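You operate a simulated robot arm through the tools that you are given. There is no shell and no other tool. Be economical: measure what you need, move in short steps, check, and stop when the job is done.

The job below is to be done with a simulated two-armed robot. You get a single attempt, and the scene is never put back.

TASK
Pick up the polish jar with one hand, pass it to the other hand and put it on the tool tray of the bonnet stand. Set down upright: polish jar.

The check looks at the end state, three seconds after you hand in, the way a careful person would. Anything else that was tipped, shoved, dropped, spilled or broken makes it a failure.

THE ROBOT
Two 7-joint arms with two-finger grippers on one trunk, on a base that drives. Base frame: it is fixed to the floor where the robot stands at the start and does not move with it; the origin is under the middle of the robot, x ahead of it, y to its left, z up; the surface under the hand at the start is at about z = 0.932. Units: m, degrees, N and s.
The left shoulder is at the start at [0.078, 0.151, 0.988], the right one opposite. With the tool pointing down near the work surface each hand reaches from about 0.1 to 0.76 m from the robot's upright axis, wherever it stands, measured 20 degrees to its own side. Places, roughly: tool tray of the bonnet stand [0.4, -0.9, 0.8]. Payload 2.54 kg a hand.
The TCP of each hand is the grasp point between the finger pads, 0.03 m short of the fingertips. In the tool frame z runs along the fingers and y along their closing line. The gripper opens to 0.116 m. The gripper's body begins 0.095 m behind the TCP.
Orientation is that of the tool frame in the base frame, as a unit quaternion [x, y, z, w]. With the fingers straight down and closing along the base's y, the tool's x points along the base's -x, its y along +y and its z along -z.

THE INTERFACE
- The arms move only by the tool arm_command. It takes "left_rows", "right_rows" or both (then of equal length, played together; a hand with none holds still); each is a list that holds one entry, the list of rows, each a list of 6 numbers: the shift along the tool's x, y, z in cm, then the turn, a rotation vector about the tool's x, y, z in degrees. In form: [[[x, y, z, wx, wy, wz], ...]]. A call has 1 to 20 rows; each row is the pose to reach, as a shift and turn from the pose commanded when the call began, along the tool's axes at that moment. "left_jaw" and "right_jaw" are, for a hand that has rows, the finger opening in cm, from 0 to 11.6, set as the call begins (left out, the last holds). A row lasts 0.2 s, in which the tool goes at most 0.05 m and 8.6 degrees; a call with a longer step from one row to the next is refused whole, and so is a gripper value outside its range. Where a pose cannot be reached the arm comes as near as it can. A force on the tool above 40 N (or 10 N above the force at the start of the call, whichever is more), or a blocked arm, ends the call early, and 0.2 s more pass. The fingers move at their own pace (about 0.072 m/s each) and stop on an object; they squeeze with about 21 N. The grip force told is the motor's: it shows also when the fingers shut on nothing. Time passes only in rows, and 0.2 s behind the last, so rows that repeat a pose let the fingers close. The reply holds the time, the measured pose of the TCP, the force on the tool along the base axes, the opening and the grip force, in the units named above and with some noise, with the torque about the TCP (base axes, N m) and any sound that the robot's microphone picked up.
- Cameras (640 x 400 px; columns grow to the right, rows downward): "scene" is now at [0.1395, -0.0305, 1.168]; the picture's right is [-0.48, -0.88, 0.00], its down [-0.08, 0.04, -1.00] and it looks along [0.88, -0.47, -0.09] (base axes); focal length 214 px, centre (320, 200). "left" rides on the left gripper at [0.069, 0.015, -0.122] in its tool frame; the picture's right is [-0.21, 0.98, 0.00], its down [-0.83, -0.18, -0.53] and it looks along [-0.52, -0.11, 0.85] (tool axes); focal length 251 px, centre (320, 200). "right" rides on the right gripper at [0.069, -0.015, -0.122] in its tool frame; the picture's right is [0.22, 0.98, 0.00], its down [-0.83, 0.18, -0.53] and it looks along [-0.52, 0.11, 0.85] (tool axes); focal length 251 px, centre (320, 200). There is no depth. A picture from a camera that has moved, and an enlarged one, comes with that camera's place and axes in the base frame and with its lens. The place of the scene camera against the robot may be out by one fixed shift of up to 0.025 m in any direction.
- camera(camera): a new picture of that camera. It takes no simulated time.
- lift_body(by): slides the trunk up (or, below 0, down) by that many m; the arms and the scene camera ride with it, the base frame stays. It gives what a move gives, with no picture.
- base_move(legs): drives the robot by 1 to 6 legs, each [ahead, left, turn to the left] in m, m and degrees, along the robot's own axes; the way and the turn of a leg run together, so that a leg with both is an arc; at most 1.5 m and 180 degrees a leg. The arms and the cameras ride along, it lands a little off, and it stops where it bumps. It gives what a move gives.
- aim_head(pan, tilt): turns the head with the scene camera to pan (to the left, within 80 degrees either way) and tilt (down, from -29 to 69), counted from straight ahead of the robot. It gives what a move gives.
- close_up(camera, box): a new picture of the part [left, top, right, bottom] of that camera's present view, enlarged. It takes no simulated time.
- finish_job(): hands the job in; it is judged then, once.

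Work in short steps. Places have to be worked out from the pictures, the camera data and where the tool is seen: move nearer, look again, correct. Check each grasp and each placing, and mend what went wrong. You have 120 turns and 92 pictures in all, those below and enlarged ones among them. Open the grippers and draw the arms clear of the work before you hand the job in, unless the task says otherwise; then end with one line.

The tools are called after "Request:" by a JSON object that holds its "name" and its "arguments". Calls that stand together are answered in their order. arm_command: Moves the arms, as the interface text tells. Its arguments: {"type":"object","properties":{"left_rows":{"type":"array"},"left_jaw":{"type":"number"},"right_rows":{"type":"array"},"right_jaw":{"type":"number"}},"required":[]} The other tools are called the same way: lift_body (by) slides the trunk up or down; base_move (legs) drives the base; aim_head (pan, tilt) turns the head that bears the scene camera; camera (camera) takes a picture; close_up (camera, box) takes an enlarged picture of a part of a camera's view; finish_job () hands the job in.

At the start:

```text
time: 0.0
left_tcp_pos: [0.3257, -0.0616, 1.1363]
left_tool_rot: [0.001, 1.0, -0.001, 0.0]
left_force: [-0.7, -0.4, 0.0]
left_ft_torque: [-0.03, 0.03, 0.01]
left_width: 0.116
left_grasp_force: 0.0
right_tcp_pos: [0.3232, -0.4094, 0.9998]
right_tool_rot: [0.0, 1.0, 0.0, 0.0]
right_force: [-0.2, -0.3, -0.4]
right_ft_torque: [-0.01, 0.03, 0.0]
right_width: 0.116
right_grasp_force: 0.0
trunk travel left (down, up): [-0.225, 0.064]
robot x, y, heading: [-0.0015, -0.0022, 0.2]
head pan, tilt: [-28.4, 5.0]
```

scene: 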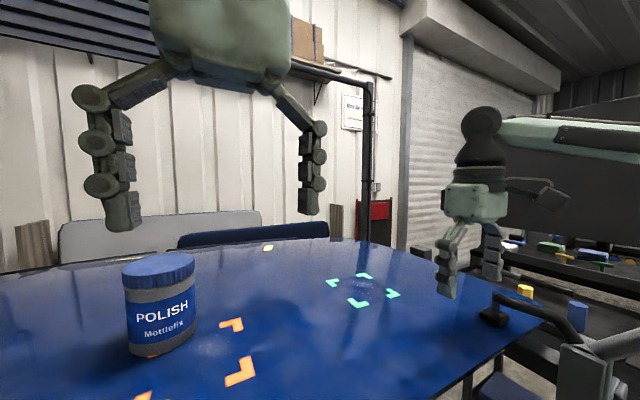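
right: 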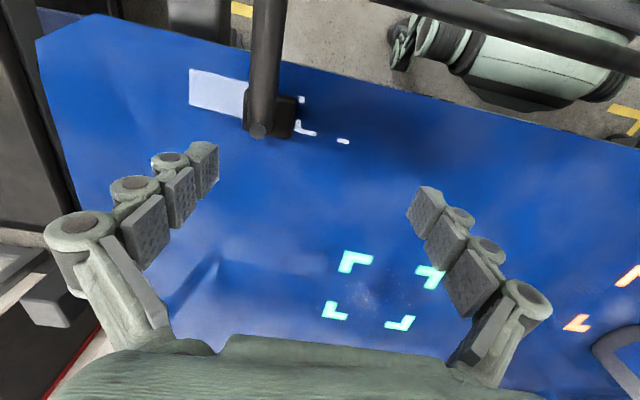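
left: 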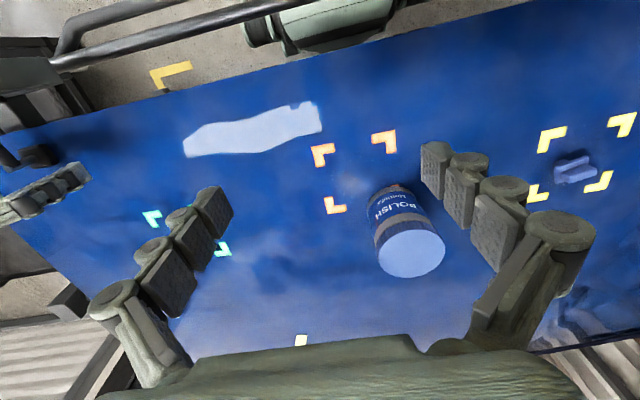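

The jar stands at about [0.50, 0.02] on the table, roughly 0.1 m tall and 0.088 m wide. I'll turn the head to look at the tool tray before planning.

Request:
{"name": "aim_head", "arguments": {"pan": -65, "tilt": 25}}

Request:
{"name": "camera", "arguments": {"camera": "scene"}}

```text
time: 1.0
left_tcp_pos: [0.3279, -0.0647, 1.1348]
left_tool_rot: [-0.003, 1.0, -0.003, 0.0]
left_force: [25.4, -49.8, -4.6]
left_ft_torque: [6.85, 3.15, 3.51]
left_width: 0.116
left_grasp_force: 0.0
right_tcp_pos: [0.322, -0.4102, 1.0001]
right_tool_rot: [0.0, 1.0, 0.0, 0.0]
right_force: [0.0, 0.3, -0.5]
right_ft_torque: [-0.01, 0.0, 0.02]
right_width: 0.1161
right_grasp_force: 0.0
trunk travel left (down, up): [-0.225, 0.064]
robot x, y, heading: [-0.0023, 0.0011, -0.3]
head pan, tilt: [-65.0, 25.0]
```

```text
88 pictures are left
camera scene: at [0.1156, -0.0608, 1.1479], right [-0.79, -0.61, 0.0], down [-0.18, 0.24, -0.95], along [0.58, -0.76, -0.3], focal length 214 px, centre (320, 200)
```

scene: 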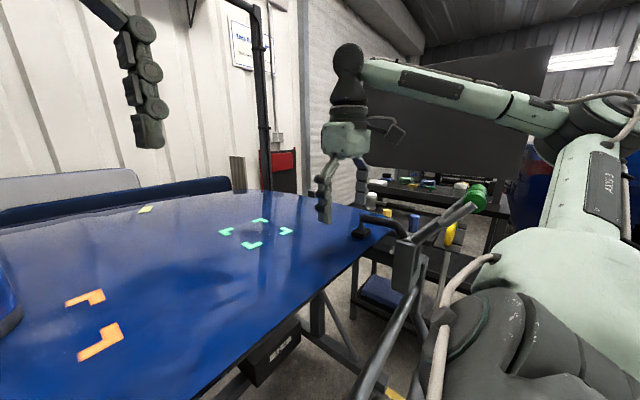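

The left arm reads about 50 N, so the head's turn seems to press on it. I'll turn the head back partway to release it.

Request:
{"name": "aim_head", "arguments": {"pan": -40, "tilt": 10}}

Request:
{"name": "camera", "arguments": {"camera": "left"}}

```text
time: 1.9
left_tcp_pos: [0.3267, -0.0628, 1.1357]
left_tool_rot: [0.001, 1.0, 0.0, 0.0]
left_force: [-1.1, -0.1, 0.6]
left_ft_torque: [0.01, 0.02, 0.01]
left_width: 0.1161
left_grasp_force: 0.1
right_tcp_pos: [0.3242, -0.4096, 1.0004]
right_tool_rot: [0.0, 1.0, 0.001, 0.001]
right_force: [0.2, 0.2, 0.0]
right_ft_torque: [0.01, -0.01, -0.01]
right_width: 0.116
right_grasp_force: 0.1
trunk travel left (down, up): [-0.225, 0.064]
robot x, y, heading: [-0.0018, -0.0026, -0.1]
head pan, tilt: [-40.0, 10.0]
```

```text
87 pictures are left
camera left: at [0.2566, -0.0468, 1.2575], right [0.22, 0.98, 0.0], down [0.82, -0.18, 0.53], along [0.52, -0.12, -0.85], focal length 251 px, centre (320, 200)
```

left: 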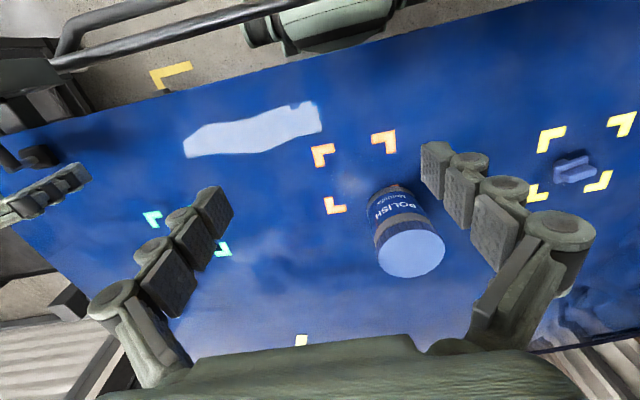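

Contact is gone. I'll move the left hand over the jar at the present height (fingertips about 7 cm above its lid) and look again.

Request:
{"name": "arm_command", "arguments": {"left_rows": [[[-2, 2, 0, 0, 0, 0], [-4.5, 4, 0, 0, 0, 0], [-7, 6, 0, 0, 0, 0], [-10, 8, 0, 0, 0, 0], [-12, 8, 0, 0, 0, 0]]], "left_jaw": 11.6}}

Request:
{"name": "camera", "arguments": {"camera": "left"}}

Request:
{"name": "camera", "arguments": {"camera": "scene"}}

```text
time: 3.1
left_tcp_pos: [0.4463, 0.0168, 1.1345]
left_tool_rot: [0.001, 1.0, -0.001, 0.0]
left_force: [0.7, 0.4, -0.1]
left_ft_torque: [0.0, 0.03, -0.01]
left_width: 0.116
left_grasp_force: 0.1
right_tcp_pos: [0.3236, -0.4088, 1.0002]
right_tool_rot: [0.001, 1.0, 0.001, 0.001]
right_force: [0.1, -0.5, 1.1]
right_ft_torque: [0.02, 0.01, -0.01]
right_width: 0.116
right_grasp_force: 0.1
trunk travel left (down, up): [-0.225, 0.064]
robot x, y, heading: [0.001, 0.0036, -0.0]
head pan, tilt: [-40.0, 10.0]
```

```text
86 pictures are left
camera left: at [0.3768, 0.0321, 1.257], right [0.22, 0.98, 0.0], down [0.83, -0.18, 0.53], along [0.52, -0.12, -0.85], focal length 251 px, centre (320, 200)
```

left: 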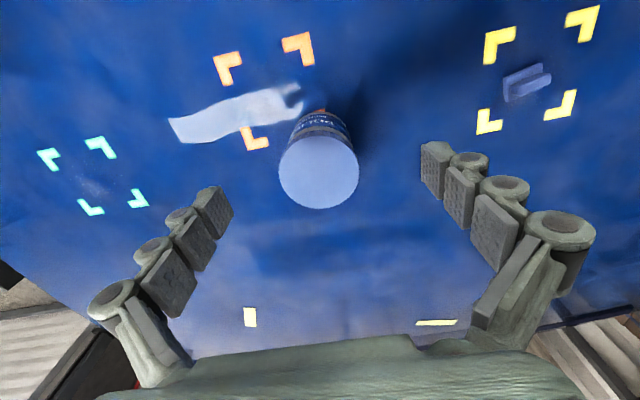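

```text
85 pictures are left
camera scene: at [0.1301, -0.0468, 1.1598], right [-0.64, -0.77, 0.0], down [-0.13, 0.11, -0.98], along [0.75, -0.63, -0.17], focal length 214 px, centre (320, 200)
```

scene: 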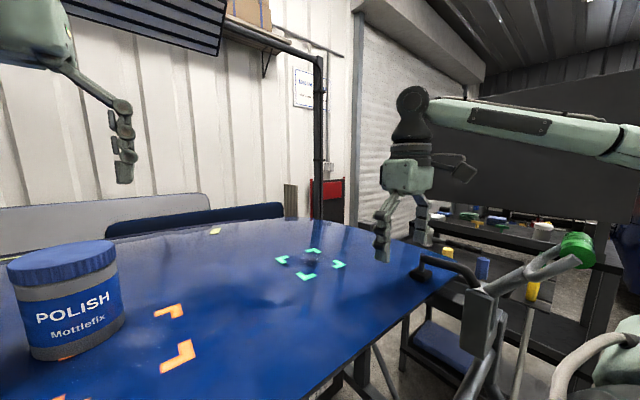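

Triangulating the two left views puts the lid centre near [0.474, 0.010, 1.05] with a diameter of about 0.075. For a real hand-to-hand pass I'll grip it low with the left hand from its left-rear (fingers 35° below horizontal), which leaves the top free for the right hand. I'll back off and turn the left hand first.

Request:
{"name": "arm_command", "arguments": {"left_rows": [[[0.6, 0.8, 0, 2.15, -5.2, 4.14], [1.2, 1.6, 0, 4.3, -10.4, 8.28], [1.8, 2.4, 0, 6.45, -15.6, 12.42], [2.4, 3.2, 0.5, 8.6, -20.8, 16.56], [3, 4, 1, 10.75, -26, 20.7], [3.6, 4.8, 1.5, 12.9, -31.2, 24.84], [4.2, 5.6, 2, 15.05, -36.4, 28.98], [4.8, 6.4, 2.5, 17.2, -41.6, 33.12], [5.4, 7.2, 3, 19.35, -46.8, 37.26], [5.6, 7.8, 3.5, 21.5, -52, 41.4], [5.6, 7.8, 3.5, 21.5, -52, 41.4]]]}}

Request:
{"name": "camera", "arguments": {"camera": "left"}}

Request:
{"name": "camera", "arguments": {"camera": "scene"}}

```text
time: 5.5
left_tcp_pos: [0.3913, 0.0939, 1.1006]
left_tool_rot: [0.34, 0.819, -0.176, 0.427]
left_force: [1.2, -0.1, -0.6]
left_ft_torque: [0.03, -0.03, 0.02]
left_width: 0.1159
left_grasp_force: 0.0
right_tcp_pos: [0.323, -0.409, 0.9998]
right_tool_rot: [0.0, 1.0, 0.001, 0.0]
right_force: [0.2, -0.4, -0.7]
right_ft_torque: [-0.01, -0.02, -0.01]
right_width: 0.1162
right_grasp_force: 0.1
trunk travel left (down, up): [-0.225, 0.064]
robot x, y, heading: [-0.0011, 0.0013, 0.0]
head pan, tilt: [-40.0, 10.0]
```

```text
84 pictures are left
camera left: at [0.3024, 0.2035, 1.1131], right [0.78, 0.6, 0.18], down [-0.1, -0.15, 0.98], along [0.62, -0.78, -0.06], focal length 251 px, centre (320, 200)
```

left: 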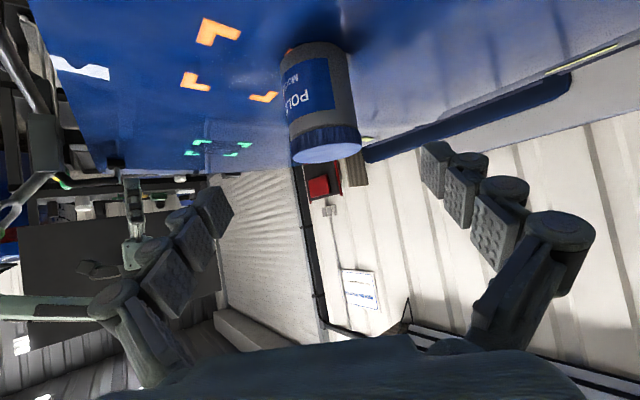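

```text
83 pictures are left
camera scene: at [0.1299, -0.0466, 1.1599], right [-0.64, -0.77, 0.0], down [-0.13, 0.11, -0.98], along [0.75, -0.63, -0.17], focal length 214 px, centre (320, 200)
```

scene: 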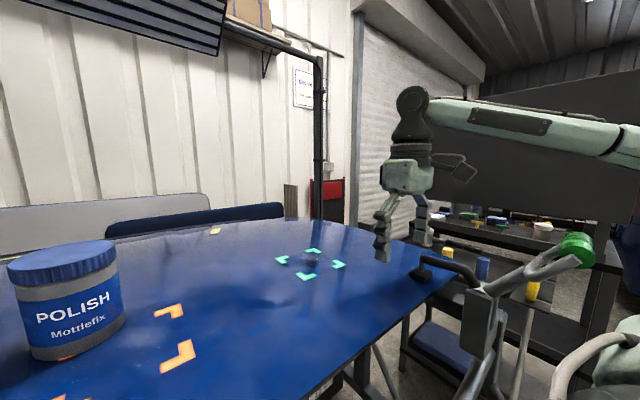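

The arm reached the pose. This view confirms the jar axis at about [0.478, 0.010], z from 0.932 to 1.047. I'll slide in along the fingers to grip at z about 0.98, stopping short first to check.

Request:
{"name": "arm_command", "arguments": {"left_rows": [[[1.5, 0.1, 2, 0, 0, 0], [3, 0.2, 3.8, 0, 0, 0], [3, 0.2, 6, 0, 0, 0], [3, 0.2, 8, 0, 0, 0], [3, 0.2, 10, 0, 0, 0], [3, 0.2, 10, 0, 0, 0]]]}}

Request:
{"name": "camera", "arguments": {"camera": "left"}}

```text
time: 7.1
left_tcp_pos: [0.427, 0.0609, 1.0678]
left_tool_rot: [0.336, 0.798, -0.137, 0.482]
left_force: [-0.4, 0.3, 0.4]
left_ft_torque: [0.0, 0.03, -0.03]
left_width: 0.1159
left_grasp_force: 0.1
right_tcp_pos: [0.3182, -0.4126, 1.0003]
right_tool_rot: [-0.006, 1.0, 0.006, 0.006]
right_force: [0.0, -0.4, 0.0]
right_ft_torque: [-0.03, 0.03, -0.03]
right_width: 0.1159
right_grasp_force: 0.1
trunk travel left (down, up): [-0.225, 0.064]
robot x, y, heading: [-0.0025, 0.0006, 0.5]
head pan, tilt: [-40.0, 10.0]
stopped in row 6 (left hand): the arm was blocked; the commanded pose is now the measured one
```

```text
82 pictures are left
camera left: at [0.332, 0.1667, 1.0714], right [0.72, 0.63, 0.29], down [-0.23, -0.18, 0.96], along [0.66, -0.75, 0.02], focal length 251 px, centre (320, 200)
```

left: 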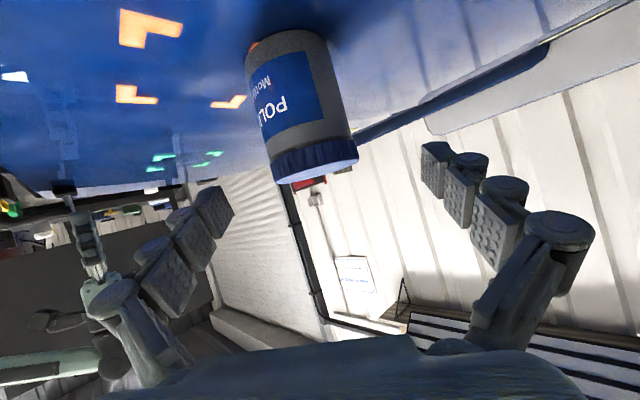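

The arm was blocked although the tool feels no force, so the elbow or forearm probably hit something. I'll back off along the same path and look at the left arm.

Request:
{"name": "arm_command", "arguments": {"left_rows": [[[-1, 0, -2, 0, 0, 0], [-2, 0, -4, 0, 0, 0], [-2, 0, -6, 0, 0, 0]]]}}

Request:
{"name": "aim_head", "arguments": {"pan": 35, "tilt": 30}}

Request:
{"name": "camera", "arguments": {"camera": "scene"}}

```text
time: 7.9
left_tcp_pos: [0.4044, 0.0892, 1.1027]
left_tool_rot: [0.337, 0.802, -0.151, 0.469]
left_force: [0.5, 0.5, -0.1]
left_ft_torque: [0.03, 0.01, -0.01]
left_width: 0.1159
left_grasp_force: 0.1
right_tcp_pos: [0.324, -0.4077, 0.9983]
right_tool_rot: [-0.003, 1.0, 0.0, -0.001]
right_force: [-0.5, -0.5, 0.9]
right_ft_torque: [-0.03, 0.03, 0.0]
right_width: 0.1158
right_grasp_force: 0.2
trunk travel left (down, up): [-0.225, 0.064]
robot x, y, heading: [-0.0006, -0.0018, 0.2]
head pan, tilt: [-40.0, 10.0]
```

```text
time: 9.4
left_tcp_pos: [0.4021, 0.0894, 1.1019]
left_tool_rot: [0.337, 0.802, -0.15, 0.47]
left_force: [0.0, 0.3, 0.1]
left_ft_torque: [0.0, 0.02, -0.01]
left_width: 0.1159
left_grasp_force: 0.1
right_tcp_pos: [0.3253, -0.4074, 1.001]
right_tool_rot: [-0.002, 1.0, 0.001, 0.0]
right_force: [0.7, 0.5, -0.5]
right_ft_torque: [0.01, 0.03, 0.03]
right_width: 0.116
right_grasp_force: 0.1
trunk travel left (down, up): [-0.225, 0.064]
robot x, y, heading: [-0.0019, 0.0028, 0.2]
head pan, tilt: [35.0, 30.0]
```

```text
81 pictures are left
camera scene: at [0.1317, 0.0664, 1.1276], right [0.58, -0.82, 0.0], down [-0.41, -0.29, -0.87], along [0.71, 0.5, -0.5], focal length 214 px, centre (320, 200)
```

scene: 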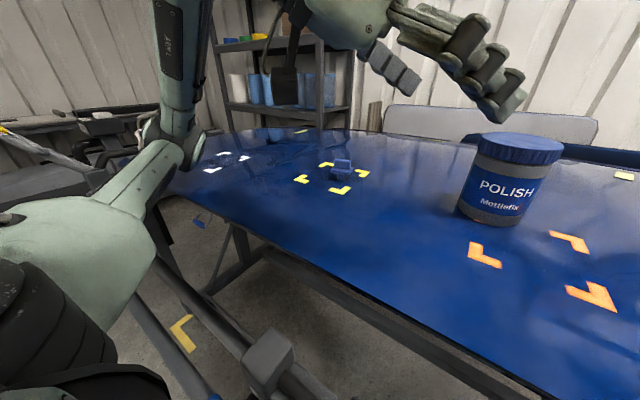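

The left elbow hangs right at the table's near edge. I'll raise the trunk 6 cm so the elbow clears it.

Request:
{"name": "lift_body", "arguments": {"by": 0.06}}

Request:
{"name": "camera", "arguments": {"camera": "scene"}}

```text
time: 10.4
left_tcp_pos: [0.403, 0.0894, 1.1626]
left_tool_rot: [0.336, 0.802, -0.151, 0.471]
left_force: [0.5, 0.5, -0.2]
left_ft_torque: [-0.01, 0.0, 0.01]
left_width: 0.1158
left_grasp_force: 0.0
right_tcp_pos: [0.3253, -0.4067, 1.0591]
right_tool_rot: [-0.003, 1.0, 0.001, 0.001]
right_force: [0.2, 0.6, -0.7]
right_ft_torque: [-0.01, 0.04, -0.01]
right_width: 0.116
right_grasp_force: 0.2
trunk travel left (down, up): [-0.285, 0.004]
robot x, y, heading: [-0.0007, 0.0003, 0.2]
head pan, tilt: [35.0, 30.0]
```

```text
80 pictures are left
camera scene: at [0.1318, 0.0664, 1.1874], right [0.58, -0.82, 0.0], down [-0.41, -0.29, -0.87], along [0.71, 0.5, -0.5], focal length 214 px, centre (320, 200)
```

scene: 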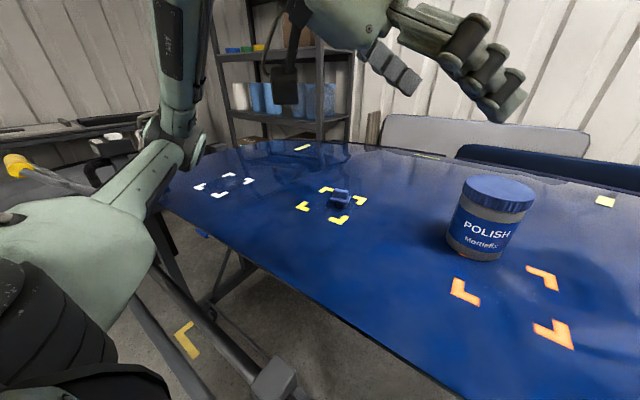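

The trunk is up. Now I'll lower the left hand to the pre-grasp point (13 cm back along the approach line) and straighten the small roll the blocking left behind.

Request:
{"name": "arm_command", "arguments": {"left_rows": [[[2.3, -0.3, 1.4, 1, 1, -0.6], [4.6, -0.6, 2.9, 2, 2, -1.2], [6.9, -0.9, 4.3, 3, 3, -1.9], [9.1, -1.1, 5.75, 3.9, 4.1, -2.5], [9.1, -1.1, 5.75, 3.9, 4.1, -2.5]]]}}

Request:
{"name": "camera", "arguments": {"camera": "left"}}

Request:
{"name": "camera", "arguments": {"camera": "scene"}}

```text
time: 11.6
left_tcp_pos: [0.4127, 0.0872, 1.065]
left_tool_rot: [0.34, 0.82, -0.175, 0.425]
left_force: [-0.8, 0.6, 0.5]
left_ft_torque: [-0.01, -0.01, -0.01]
left_width: 0.1159
left_grasp_force: 0.0
left hand out of reach, approached as far as the arm can: row 3, 4, 5
right_tcp_pos: [0.3244, -0.4073, 1.0593]
right_tool_rot: [-0.003, 1.0, 0.001, 0.001]
right_force: [0.0, 0.4, -0.9]
right_ft_torque: [-0.02, -0.02, 0.03]
right_width: 0.1157
right_grasp_force: 0.1
trunk travel left (down, up): [-0.285, 0.004]
robot x, y, heading: [-0.0013, 0.0014, 0.2]
head pan, tilt: [35.0, 30.0]
```

```text
79 pictures are left
camera left: at [0.3244, 0.1959, 1.0787], right [0.78, 0.6, 0.18], down [-0.1, -0.16, 0.98], along [0.62, -0.78, -0.06], focal length 251 px, centre (320, 200)
```

left: 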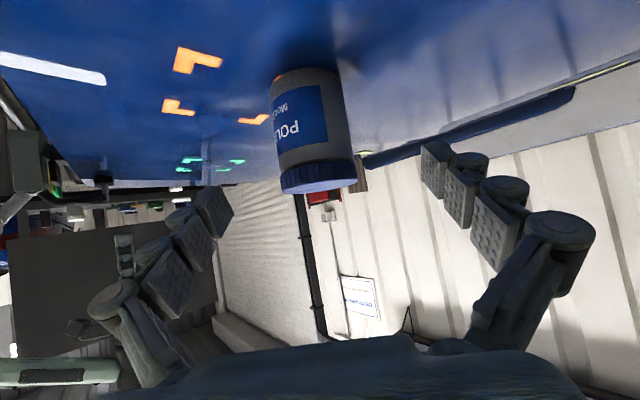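

```text
78 pictures are left
camera scene: at [0.1316, 0.0664, 1.1876], right [0.58, -0.82, 0.0], down [-0.41, -0.29, -0.87], along [0.71, 0.5, -0.5], focal length 214 px, centre (320, 200)
```

scene: 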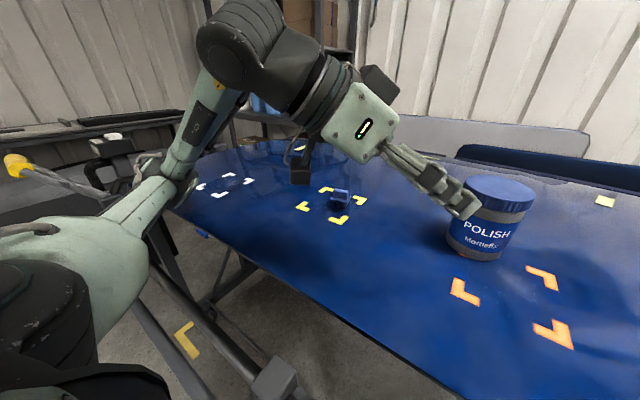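

The pose is too folded for the arm: "out of reach", with the hand close to the shoulder. I'll drive back 0.13 m so the left arm can stretch out.

Request:
{"name": "base_move", "arguments": {"legs": [[-0.13, 0, 0]]}}

Request:
{"name": "camera", "arguments": {"camera": "left"}}

Request:
{"name": "camera", "arguments": {"camera": "scene"}}

```text
time: 12.9
left_tcp_pos: [0.2838, 0.0859, 1.066]
left_tool_rot: [0.34, 0.82, -0.176, 0.425]
left_force: [0.8, -0.2, 0.8]
left_ft_torque: [0.03, 0.0, 0.0]
left_width: 0.1158
left_grasp_force: 0.1
right_tcp_pos: [0.195, -0.4084, 1.0599]
right_tool_rot: [-0.003, 1.0, 0.001, -0.001]
right_force: [-1.0, -0.2, -0.3]
right_ft_torque: [-0.04, -0.03, 0.01]
right_width: 0.1159
right_grasp_force: 0.0
trunk travel left (down, up): [-0.285, 0.004]
robot x, y, heading: [-0.1321, 0.0035, 0.1]
head pan, tilt: [35.0, 30.0]
```

```text
77 pictures are left
camera left: at [0.1954, 0.1951, 1.0792], right [0.78, 0.6, 0.18], down [-0.1, -0.16, 0.98], along [0.62, -0.78, -0.06], focal length 251 px, centre (320, 200)
```

left: 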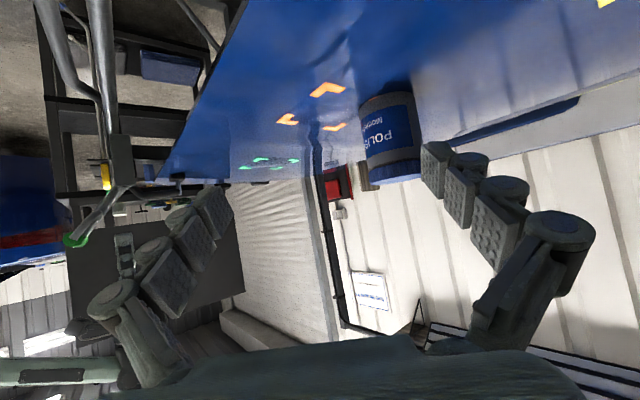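

```text
76 pictures are left
camera scene: at [0.0025, 0.0657, 1.1877], right [0.58, -0.82, 0.0], down [-0.41, -0.29, -0.87], along [0.71, 0.5, -0.5], focal length 214 px, centre (320, 200)
```

scene: 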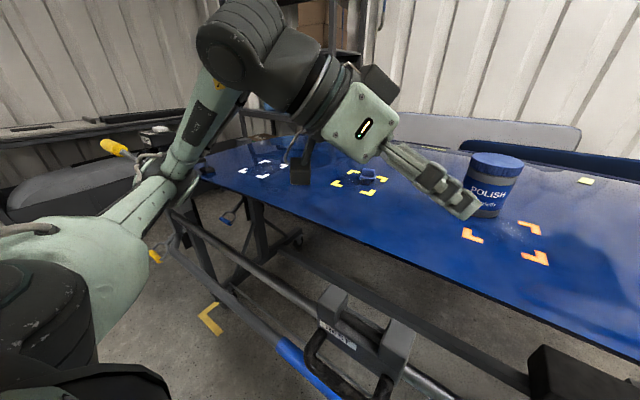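

Clear now. I'll bring the left hand forward to the pre-grasp point [0.403, 0.085, 1.055].

Request:
{"name": "arm_command", "arguments": {"left_rows": [[[-1, 2.1, 1.9, 0, 0, 0], [-2, 4.2, 3.8, 0, 0, 0], [-3, 6.3, 5.7, 0, 0, 0], [-3.9, 8.4, 7.6, 0, 0, 0], [-3.9, 8.4, 7.6, 0, 0, 0]]]}}

Request:
{"name": "camera", "arguments": {"camera": "left"}}

```text
time: 14.1
left_tcp_pos: [0.4048, 0.0839, 1.0512]
left_tool_rot: [0.34, 0.82, -0.176, 0.425]
left_force: [-0.2, 1.6, -0.1]
left_ft_torque: [-0.01, 0.0, -0.02]
left_width: 0.1158
left_grasp_force: 0.0
right_tcp_pos: [0.1963, -0.4076, 1.0599]
right_tool_rot: [-0.002, 1.0, 0.001, -0.001]
right_force: [1.0, -0.5, 0.0]
right_ft_torque: [-0.02, 0.03, 0.01]
right_width: 0.1158
right_grasp_force: 0.1
trunk travel left (down, up): [-0.285, 0.004]
robot x, y, heading: [-0.1297, 0.0019, 0.4]
head pan, tilt: [35.0, 30.0]
```

```text
75 pictures are left
camera left: at [0.3155, 0.1944, 1.0652], right [0.78, 0.6, 0.18], down [-0.1, -0.16, 0.98], along [0.62, -0.78, -0.06], focal length 251 px, centre (320, 200)
```

left: 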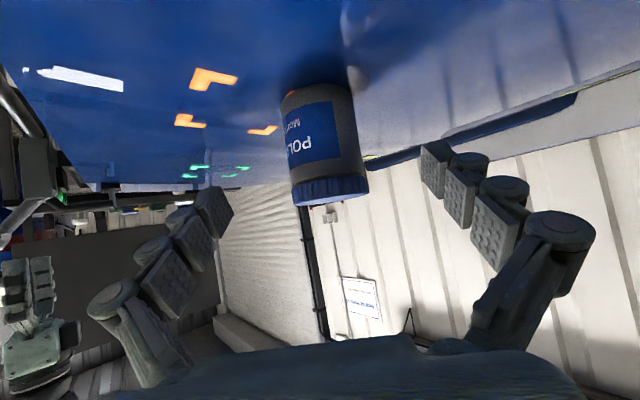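

The jar is centred between the fingers. I'll slide in 12.6 cm along the tool axis.

Request:
{"name": "arm_command", "arguments": {"left_rows": [[[0, 0, 2, 0, 0, 0], [0, 0, 4, 0, 0, 0], [0, 0, 6, 0, 0, 0], [0, 0, 8, 0, 0, 0], [0, 0, 10, 0, 0, 0], [0, 0, 11.5, 0, 0, 0], [0, 0, 12.6, 0, 0, 0], [0, 0, 12.6, 0, 0, 0]]]}}

Request:
{"name": "camera", "arguments": {"camera": "left"}}

Request:
{"name": "camera", "arguments": {"camera": "scene"}}

```text
time: 15.9
left_tcp_pos: [0.4781, 0.0126, 0.9799]
left_tool_rot: [0.341, 0.82, -0.177, 0.425]
left_force: [0.4, -0.2, -1.2]
left_ft_torque: [0.0, -0.02, 0.0]
left_width: 0.1159
left_grasp_force: 0.1
right_tcp_pos: [0.1958, -0.4083, 1.0592]
right_tool_rot: [-0.002, 1.0, 0.0, 0.0]
right_force: [-0.4, 0.1, -0.2]
right_ft_torque: [-0.04, -0.02, 0.0]
right_width: 0.1159
right_grasp_force: 0.2
trunk travel left (down, up): [-0.285, 0.004]
robot x, y, heading: [-0.1253, 0.0001, 0.4]
head pan, tilt: [35.0, 30.0]
```

```text
74 pictures are left
camera left: at [0.3892, 0.1227, 0.9941], right [0.78, 0.6, 0.18], down [-0.1, -0.16, 0.98], along [0.62, -0.78, -0.06], focal length 251 px, centre (320, 200)
```

left: 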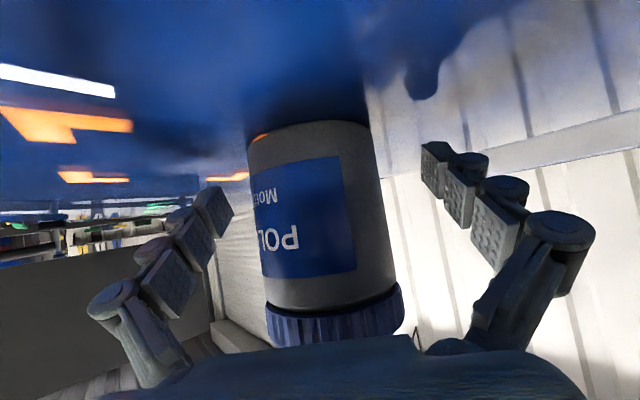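

```text
73 pictures are left
camera scene: at [0.0032, 0.0657, 1.1876], right [0.58, -0.82, 0.0], down [-0.41, -0.29, -0.87], along [0.71, 0.5, -0.5], focal length 214 px, centre (320, 200)
```

scene: 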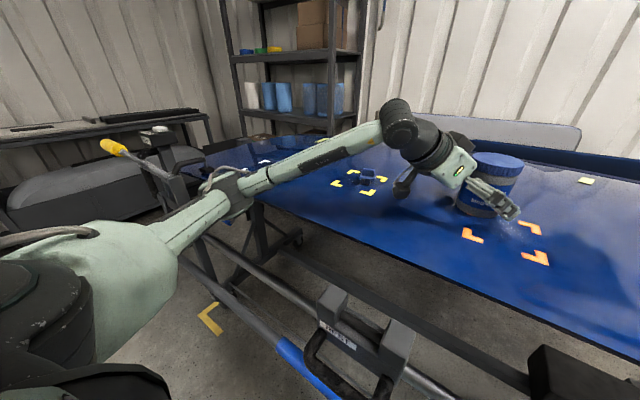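

The jar sits between the fingers with room on both sides. Closing the left gripper.

Request:
{"name": "arm_command", "arguments": {"left_rows": [[[0, 0, 0, 0, 0, 0], [0, 0, 0, 0, 0, 0], [0, 0, 0, 0, 0, 0], [0, 0, 0, 0, 0, 0], [0, 0, 0, 0, 0, 0]]], "left_jaw": 4}}

Request:
{"name": "camera", "arguments": {"camera": "left"}}

```text
time: 17.1
left_tcp_pos: [0.4779, 0.0124, 0.9809]
left_tool_rot: [0.34, 0.82, -0.176, 0.425]
left_force: [-1.9, -1.0, 1.5]
left_ft_torque: [0.01, -0.1, -0.03]
left_width: 0.0711
left_grasp_force: 20.9
right_tcp_pos: [0.1959, -0.4075, 1.0593]
right_tool_rot: [-0.003, 1.0, 0.001, 0.0]
right_force: [0.0, 0.0, -0.3]
right_ft_torque: [0.0, -0.04, 0.03]
right_width: 0.1159
right_grasp_force: 0.1
trunk travel left (down, up): [-0.285, 0.004]
robot x, y, heading: [-0.1319, -0.0005, 0.3]
head pan, tilt: [35.0, 30.0]
```

```text
72 pictures are left
camera left: at [0.3888, 0.1225, 0.9944], right [0.78, 0.6, 0.18], down [-0.1, -0.16, 0.98], along [0.62, -0.78, -0.06], focal length 251 px, centre (320, 200)
```

left: 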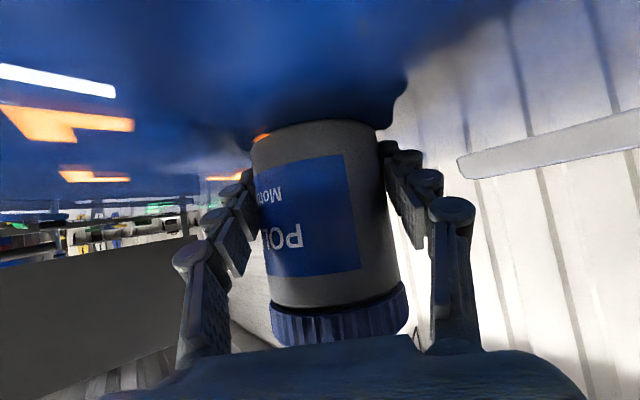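

Gripped: 0.071 m opening, 21 N. Lifting straight up 10 cm.

Request:
{"name": "arm_command", "arguments": {"left_rows": [[[-1, 0, -0.7, 0, 0, 0], [-2.5, 0, -1.75, 0, 0, 0], [-4.1, 0, -2.9, 0, 0, 0], [-6.1, 0, -4.3, 0, 0, 0], [-8.2, 0, -5.74, 0, 0, 0], [-8.2, 0, -5.74, 0, 0, 0]]]}}

Request:
{"name": "aim_head", "arguments": {"pan": -10, "tilt": 20}}

Request:
{"name": "camera", "arguments": {"camera": "scene"}}

```text
time: 18.5
left_tcp_pos: [0.4789, 0.013, 1.0802]
left_tool_rot: [0.34, 0.821, -0.176, 0.424]
left_force: [0.0, -0.7, -4.2]
left_ft_torque: [-0.01, -0.01, 0.01]
left_width: 0.0708
left_grasp_force: 21.1
right_tcp_pos: [0.1964, -0.4076, 1.0594]
right_tool_rot: [-0.002, 1.0, 0.001, 0.0]
right_force: [0.4, -0.1, -0.1]
right_ft_torque: [0.0, -0.03, 0.0]
right_width: 0.116
right_grasp_force: 0.0
trunk travel left (down, up): [-0.285, 0.004]
robot x, y, heading: [-0.1292, -0.001, 0.3]
head pan, tilt: [35.0, 30.0]
```

```text
time: 19.6
left_tcp_pos: [0.4801, 0.013, 1.0784]
left_tool_rot: [0.34, 0.821, -0.176, 0.424]
left_force: [-0.4, -0.8, -3.8]
left_ft_torque: [0.02, 0.05, 0.0]
left_width: 0.0709
left_grasp_force: 20.6
right_tcp_pos: [0.1971, -0.4094, 1.0598]
right_tool_rot: [-0.002, 1.0, 0.001, -0.001]
right_force: [-1.0, 0.4, 0.1]
right_ft_torque: [-0.02, -0.01, 0.0]
right_width: 0.116
right_grasp_force: 0.0
trunk travel left (down, up): [-0.285, 0.004]
robot x, y, heading: [-0.1308, -0.0005, 0.2]
head pan, tilt: [-10.0, 20.0]
```

```text
71 pictures are left
camera scene: at [0.0216, -0.0022, 1.2035], right [-0.17, -0.99, 0.0], down [-0.34, 0.06, -0.94], along [0.93, -0.16, -0.34], focal length 214 px, centre (320, 200)
```

scene: 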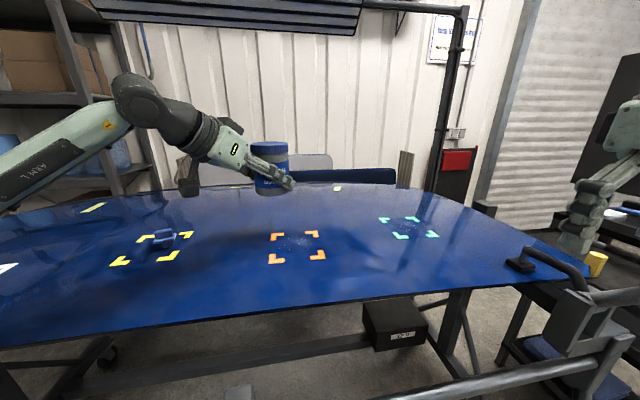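

Jar is lifted (about 4 N). I'll carry it to a hand-over spot near [0.42, -0.10, 1.05], and at the same time raise the right hand and turn it 45° so it can come down on the jar crosswise to the left fingers.

Request:
{"name": "arm_command", "arguments": {"left_rows": [[[0, -2, 0.8, 0, 0, 0], [0.1, -4, 1.6, 0, 0, 0], [0.1, -6.2, 2.4, 0, 0, 0], [0.2, -8.4, 3.2, 0, 0, 0], [0.2, -10.4, 4, 0, 0, 0], [0.23, -12.2, 4.7, 0, 0, 0], [0.23, -12.2, 4.7, 0, 0, 0]]], "right_rows": [[[-1, 0, -2.5, 0, 0, -7.5], [-2, 0, -5, 0, 0, -15], [-3, 0, -7.5, 0, 0, -22.5], [-4, 0, -10, 0, 0, -30], [-5, 0, -12, 0, 0, -37.5], [-6, 0, -14, 0, 0, -45], [-6, 0, -14, 0, 0, -45]]]}}

Request:
{"name": "camera", "arguments": {"camera": "scene"}}

Request:
{"name": "camera", "arguments": {"camera": "right"}}

```text
time: 21.2
left_tcp_pos: [0.4185, -0.0992, 1.051]
left_tool_rot: [0.34, 0.821, -0.176, 0.424]
left_force: [-0.4, -0.1, -3.3]
left_ft_torque: [-0.01, 0.01, -0.04]
left_width: 0.0707
left_grasp_force: 20.9
right_tcp_pos: [0.257, -0.4095, 1.201]
right_tool_rot: [-0.386, 0.923, 0.001, 0.0]
right_force: [0.6, 0.5, 0.3]
right_ft_torque: [0.04, -0.01, 0.05]
right_width: 0.1159
right_grasp_force: 0.1
trunk travel left (down, up): [-0.285, 0.004]
robot x, y, heading: [-0.1339, -0.0033, 0.3]
head pan, tilt: [-10.0, 20.0]
```

```text
70 pictures are left
camera scene: at [0.0216, -0.0024, 1.2035], right [-0.17, -0.99, 0.0], down [-0.34, 0.06, -0.94], along [0.93, -0.16, -0.34], focal length 214 px, centre (320, 200)
```

scene: 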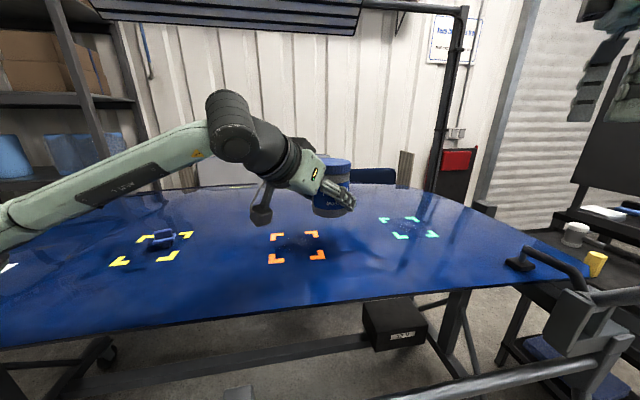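

```text
69 pictures are left
camera right: at [0.2193, -0.4688, 1.3222], right [-0.85, 0.53, 0.0], down [0.45, 0.72, 0.53], along [0.28, 0.45, -0.85], focal length 251 px, centre (320, 200)
```

right: 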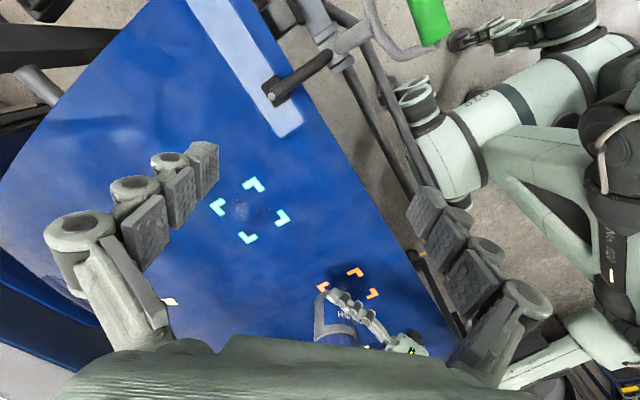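

The jar top should be about 1.118 near [0.419, -0.100]. I'll move the right hand most of the way over with its jaw at 9 cm, fingertips above the lid, then look.

Request:
{"name": "arm_command", "arguments": {"right_rows": [[[-4, 1.2, -0.4, 0, 0, 0], [-8, 2.4, -0.8, 0, 0, 0], [-12, 3.6, -1.2, 0, 0, 0], [-16, 4.8, -1.6, 0, 0, 0], [-20, 6, -2, 0, 0, 0], [-24, 7.2, -2, 0, 0, 0], [-27, 8.1, -2, 0, 0, 0], [-27, 8.1, -2, 0, 0, 0]]], "right_jaw": 9}}

Request:
{"name": "camera", "arguments": {"camera": "scene"}}

Request:
{"name": "camera", "arguments": {"camera": "right"}}

```text
time: 23.0
left_tcp_pos: [0.4178, -0.0993, 1.0511]
left_tool_rot: [0.34, 0.821, -0.176, 0.424]
left_force: [1.0, 0.3, -3.9]
left_ft_torque: [0.02, 0.01, -0.02]
left_width: 0.0708
left_grasp_force: 21.3
right_tcp_pos: [0.3678, -0.1797, 1.1989]
right_tool_rot: [-0.384, 0.923, 0.001, 0.0]
right_force: [-0.5, 0.2, 0.5]
right_ft_torque: [-0.02, 0.01, 0.02]
right_width: 0.0903
right_grasp_force: 0.0
right hand out of reach, approached as far as the arm can: row 6, 7, 8
trunk travel left (down, up): [-0.285, 0.004]
robot x, y, heading: [-0.1325, 0.0006, 0.3]
head pan, tilt: [-10.0, 20.0]
```

```text
68 pictures are left
camera scene: at [0.0214, -0.0024, 1.2036], right [-0.17, -0.99, 0.0], down [-0.34, 0.06, -0.94], along [0.93, -0.16, -0.34], focal length 214 px, centre (320, 200)
```

scene: 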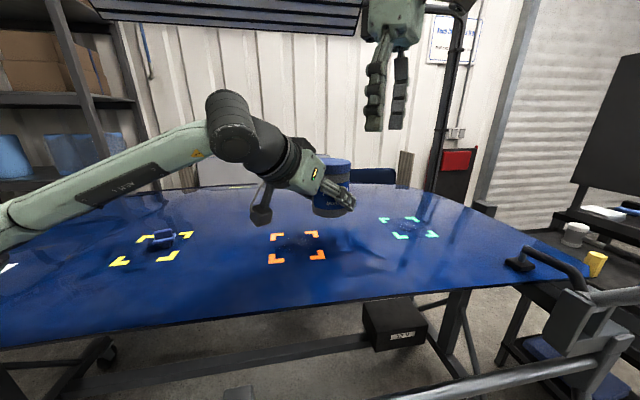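

```text
67 pictures are left
camera right: at [0.3288, -0.2391, 1.3206], right [-0.84, 0.53, 0.0], down [0.45, 0.71, 0.54], along [0.29, 0.45, -0.84], focal length 251 px, centre (320, 200)
```

right: 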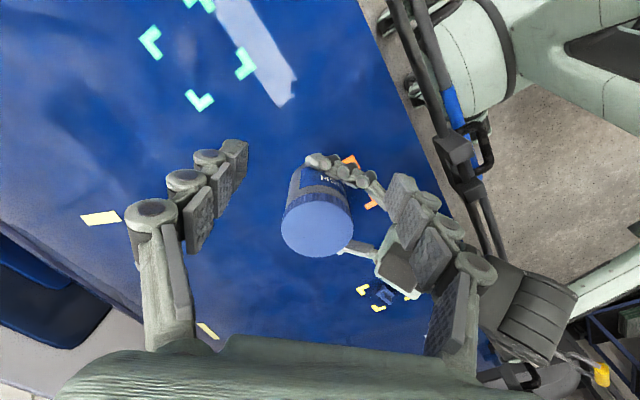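

The right arm hits its reach limit that high and far, so I'll bring the jar to it. Left moves to about [0.368, -0.159, 1.016], putting the lid (top about 1.083) under the right hand.

Request:
{"name": "arm_command", "arguments": {"left_rows": [[[0.6, -2, 0.65, 0, 0, 0], [1.2, -3.9, 1.3, 0, 0, 0], [1.8, -5.8, 1.9, 0, 0, 0], [2.47, -7.78, 2.58, 0, 0, 0], [2.47, -7.78, 2.58, 0, 0, 0]]]}}

Request:
{"name": "camera", "arguments": {"camera": "scene"}}

Request:
{"name": "camera", "arguments": {"camera": "right"}}

```text
time: 24.2
left_tcp_pos: [0.3688, -0.1604, 1.0155]
left_tool_rot: [0.34, 0.82, -0.176, 0.425]
left_force: [0.1, 0.5, -4.8]
left_ft_torque: [0.04, 0.0, 0.03]
left_width: 0.0707
left_grasp_force: 21.0
right_tcp_pos: [0.3684, -0.1799, 1.1989]
right_tool_rot: [-0.386, 0.923, 0.001, 0.001]
right_force: [-0.5, 0.1, 0.8]
right_ft_torque: [0.01, 0.01, 0.02]
right_width: 0.0898
right_grasp_force: 0.2
trunk travel left (down, up): [-0.285, 0.004]
robot x, y, heading: [-0.1297, -0.0004, 0.3]
head pan, tilt: [-10.0, 20.0]
```

```text
66 pictures are left
camera scene: at [0.0216, -0.0022, 1.2035], right [-0.17, -0.99, 0.0], down [-0.34, 0.06, -0.94], along [0.93, -0.16, -0.34], focal length 214 px, centre (320, 200)
```

scene: 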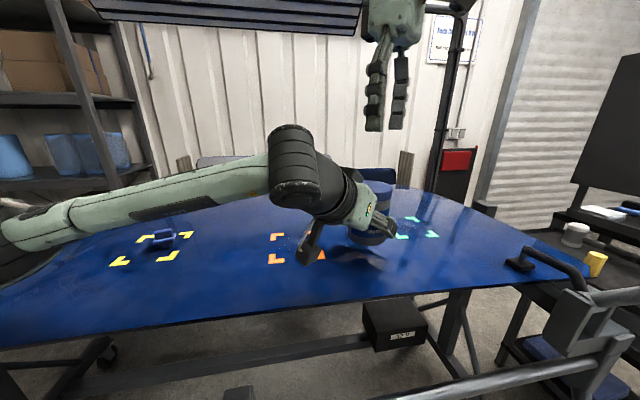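

```text
65 pictures are left
camera right: at [0.3288, -0.239, 1.3207], right [-0.85, 0.53, 0.0], down [0.45, 0.71, 0.54], along [0.29, 0.45, -0.84], focal length 251 px, centre (320, 200)
```

right: 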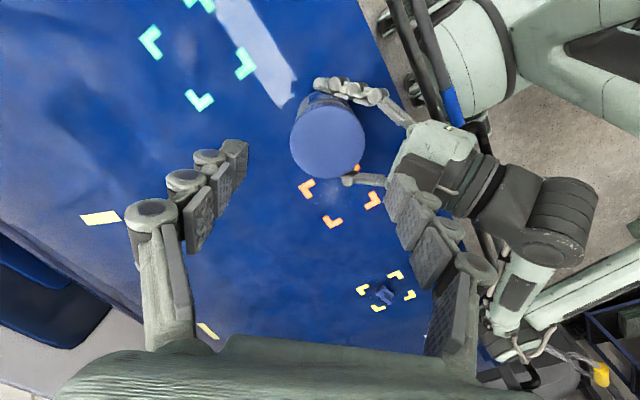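

The lid centre comes out at [0.3685, -0.161], right under the left TCP as expected. I'll centre the right hand and lower it partway so the fingertips just pass the lid rim, then check.

Request:
{"name": "arm_command", "arguments": {"right_rows": [[[-1.2, 1.2, 0, 0, 0, 0], [-1.2, 1.2, 2.5, 0, 0, 0], [-1.2, 1.2, 5, 0, 0, 0], [-1.2, 1.2, 7, 0, 0, 0], [-1.2, 1.2, 9, 0, 0, 0], [-1.2, 1.2, 9, 0, 0, 0]]]}}

Request:
{"name": "camera", "arguments": {"camera": "right"}}

Request:
{"name": "camera", "arguments": {"camera": "scene"}}

```text
time: 25.6
left_tcp_pos: [0.367, -0.1595, 1.0153]
left_tool_rot: [0.34, 0.82, -0.176, 0.425]
left_force: [-1.4, 0.7, -5.3]
left_ft_torque: [-0.09, -0.13, 0.02]
left_width: 0.0708
left_grasp_force: 20.9
right_tcp_pos: [0.3684, -0.1614, 1.1075]
right_tool_rot: [-0.385, 0.923, 0.001, 0.0]
right_force: [0.9, -1.1, 1.1]
right_ft_torque: [0.05, 0.06, -0.02]
right_width: 0.0903
right_grasp_force: 0.0
right hand out of reach, approached as far as the arm can: row 1
trunk travel left (down, up): [-0.285, 0.004]
robot x, y, heading: [-0.1295, 0.0011, 0.3]
head pan, tilt: [-10.0, 20.0]
```

```text
64 pictures are left
camera right: at [0.3298, -0.2207, 1.2291], right [-0.85, 0.53, 0.0], down [0.45, 0.71, 0.54], along [0.29, 0.45, -0.84], focal length 251 px, centre (320, 200)
```

right: 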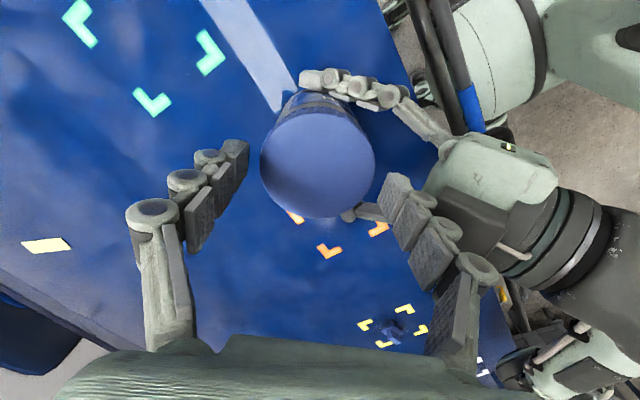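

```text
63 pictures are left
camera scene: at [0.0215, -0.0023, 1.2036], right [-0.17, -0.99, 0.0], down [-0.34, 0.06, -0.94], along [0.93, -0.16, -0.34], focal length 214 px, centre (320, 200)
```

scene: 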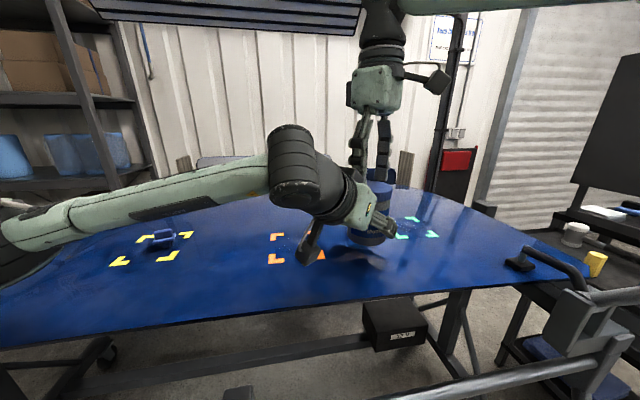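

Centred within about 3 mm and forces are quiet. Lowering the last 4.2 cm in small steps.

Request:
{"name": "arm_command", "arguments": {"right_rows": [[[0, 0, 1, 0, 0, 0], [0, 0, 2, 0, 0, 0], [0, 0, 3, 0, 0, 0], [0, 0, 4.2, 0, 0, 0], [0, 0, 4.2, 0, 0, 0]]]}}

Request:
{"name": "camera", "arguments": {"camera": "right"}}

Request:
{"name": "close_up", "arguments": {"camera": "scene", "box": [260, 100, 460, 260]}}

```text
time: 26.5
left_tcp_pos: [0.3661, -0.159, 1.0079]
left_tool_rot: [0.341, 0.825, -0.172, 0.416]
left_force: [-1.4, 1.5, -6.7]
left_ft_torque: [-0.26, -0.19, -0.04]
left_width: 0.0706
left_grasp_force: 20.2
right_tcp_pos: [0.3694, -0.1631, 1.0769]
right_tool_rot: [-0.383, 0.924, 0.001, 0.005]
right_force: [2.1, -1.3, 2.1]
right_ft_torque: [0.16, 0.18, 0.08]
right_width: 0.0908
right_grasp_force: 0.0
trunk travel left (down, up): [-0.285, 0.004]
robot x, y, heading: [-0.1339, 0.0036, 0.3]
head pan, tilt: [-10.0, 20.0]
stopped in row 4 (left hand): the force on the tool passed its limit at 45 N (the readings are from after the stop); the commanded pose is now the measured one
```

```text
62 pictures are left
camera right: at [0.3291, -0.2222, 1.1987], right [-0.84, 0.54, 0.0], down [0.45, 0.71, 0.54], along [0.29, 0.46, -0.84], focal length 251 px, centre (320, 200)
```

right: 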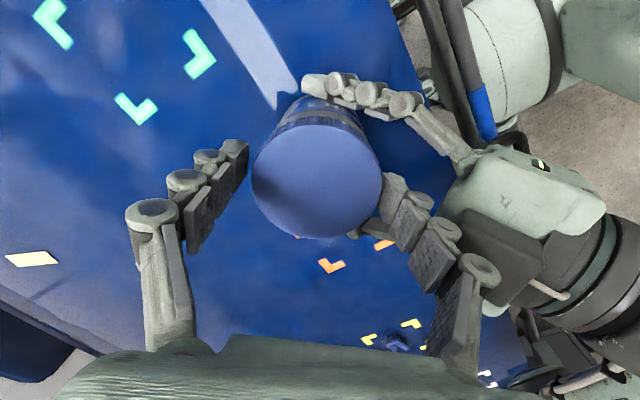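

```text
2.50 times, centred on (360, 180) of scene
camera zoom: at [0.0216, -0.0024, 1.2035], right [-0.17, -0.99, 0.0], down [-0.34, 0.06, -0.94], along [0.93, -0.16, -0.34], focal length 536 px, centre (220, 250)
```

zoom: 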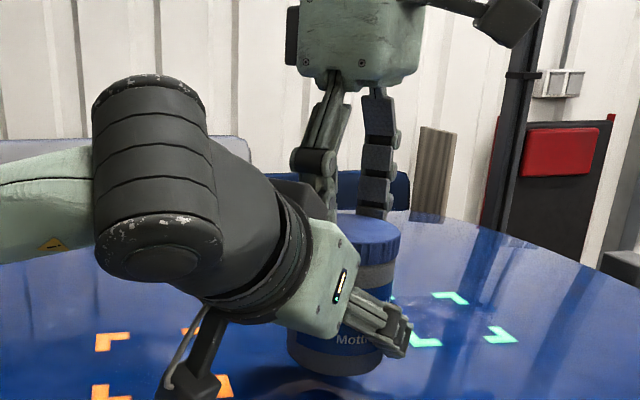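

The right's rear finger met the left palm; the lid is centred between the fingers. The fingertips already overlap the lid side by about 28 mm, and closing moves that finger away from the palm. I'll close the right hand here.

Request:
{"name": "arm_command", "arguments": {"right_rows": [[[0, 0, 0, 0, 0, 0], [0, 0, 0, 0, 0, 0], [0, 0, 0, 0, 0, 0], [0, 0, 0, 0, 0, 0]]], "right_jaw": 4}}

Request:
{"name": "camera", "arguments": {"camera": "right"}}

Request:
{"name": "close_up", "arguments": {"camera": "scene", "box": [260, 100, 460, 260]}}

```text
time: 27.5
left_tcp_pos: [0.3664, -0.1588, 1.0073]
left_tool_rot: [0.341, 0.824, -0.172, 0.418]
left_force: [-6.4, 8.0, -12.5]
left_ft_torque: [-0.02, -0.2, 0.0]
left_width: 0.0706
left_grasp_force: 20.8
right_tcp_pos: [0.3694, -0.1627, 1.0794]
right_tool_rot: [-0.383, 0.924, 0.001, 0.005]
right_force: [8.4, -8.1, 7.3]
right_ft_torque: [-0.51, -0.29, 0.02]
right_width: 0.0716
right_grasp_force: 20.9
trunk travel left (down, up): [-0.285, 0.004]
robot x, y, heading: [-0.1307, -0.0031, 0.5]
head pan, tilt: [-10.0, 20.0]
```

```text
60 pictures are left
camera right: at [0.3291, -0.2224, 1.1991], right [-0.84, 0.54, 0.0], down [0.45, 0.71, 0.54], along [0.29, 0.45, -0.84], focal length 251 px, centre (320, 200)
```

right: 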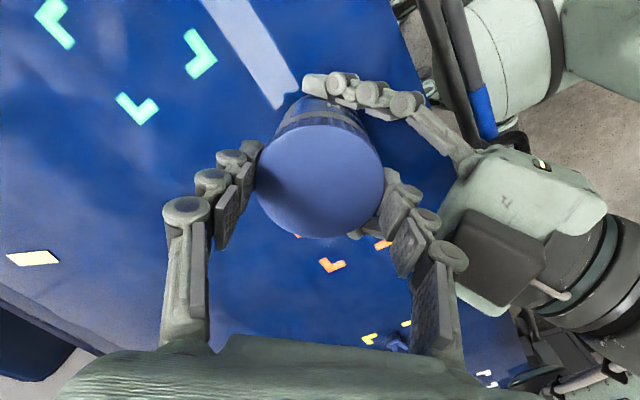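

```text
2.50 times, centred on (360, 180) of scene
camera zoom: at [0.0215, -0.0024, 1.2035], right [-0.17, -0.99, 0.0], down [-0.34, 0.06, -0.94], along [0.93, -0.16, -0.34], focal length 536 px, centre (220, 250)
```

zoom: 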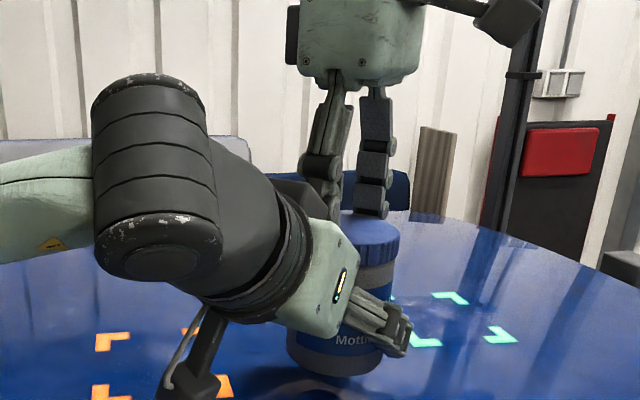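

Both hands hold the jar (right 0.0716 m, 21 N). Now opening the left gripper.

Request:
{"name": "arm_command", "arguments": {"left_rows": [[[0, 0, 0, 0, 0, 0], [0, 0, 0, 0, 0, 0], [0, 0, 0, 0, 0, 0], [0, 0, 0, 0, 0, 0]]], "left_jaw": 11.6}}

Request:
{"name": "camera", "arguments": {"camera": "left"}}

```text
time: 28.5
left_tcp_pos: [0.3666, -0.1581, 1.0084]
left_tool_rot: [0.342, 0.823, -0.174, 0.418]
left_force: [0.3, 0.4, 0.6]
left_ft_torque: [-0.01, 0.01, -0.01]
left_width: 0.1162
left_grasp_force: 0.0
right_tcp_pos: [0.369, -0.1632, 1.0781]
right_tool_rot: [-0.384, 0.923, 0.001, 0.004]
right_force: [0.5, -0.4, 0.0]
right_ft_torque: [-0.01, -0.01, 0.0]
right_width: 0.0715
right_grasp_force: 21.0
trunk travel left (down, up): [-0.285, 0.004]
robot x, y, heading: [-0.1294, 0.0018, 0.2]
head pan, tilt: [-10.0, 20.0]
```

```text
58 pictures are left
camera left: at [0.2777, -0.0493, 1.0246], right [0.78, 0.6, 0.17], down [-0.09, -0.17, 0.98], along [0.62, -0.78, -0.08], focal length 251 px, centre (320, 200)
```

left: 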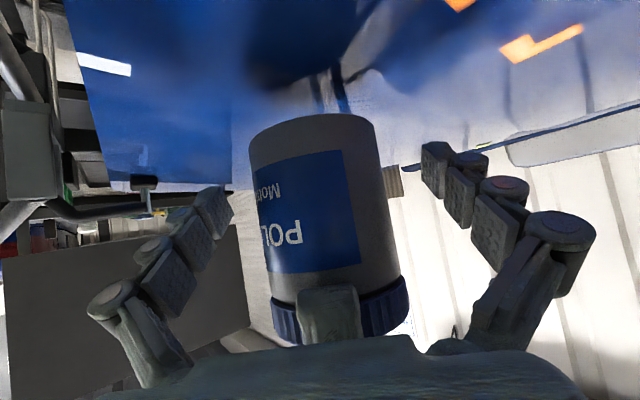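

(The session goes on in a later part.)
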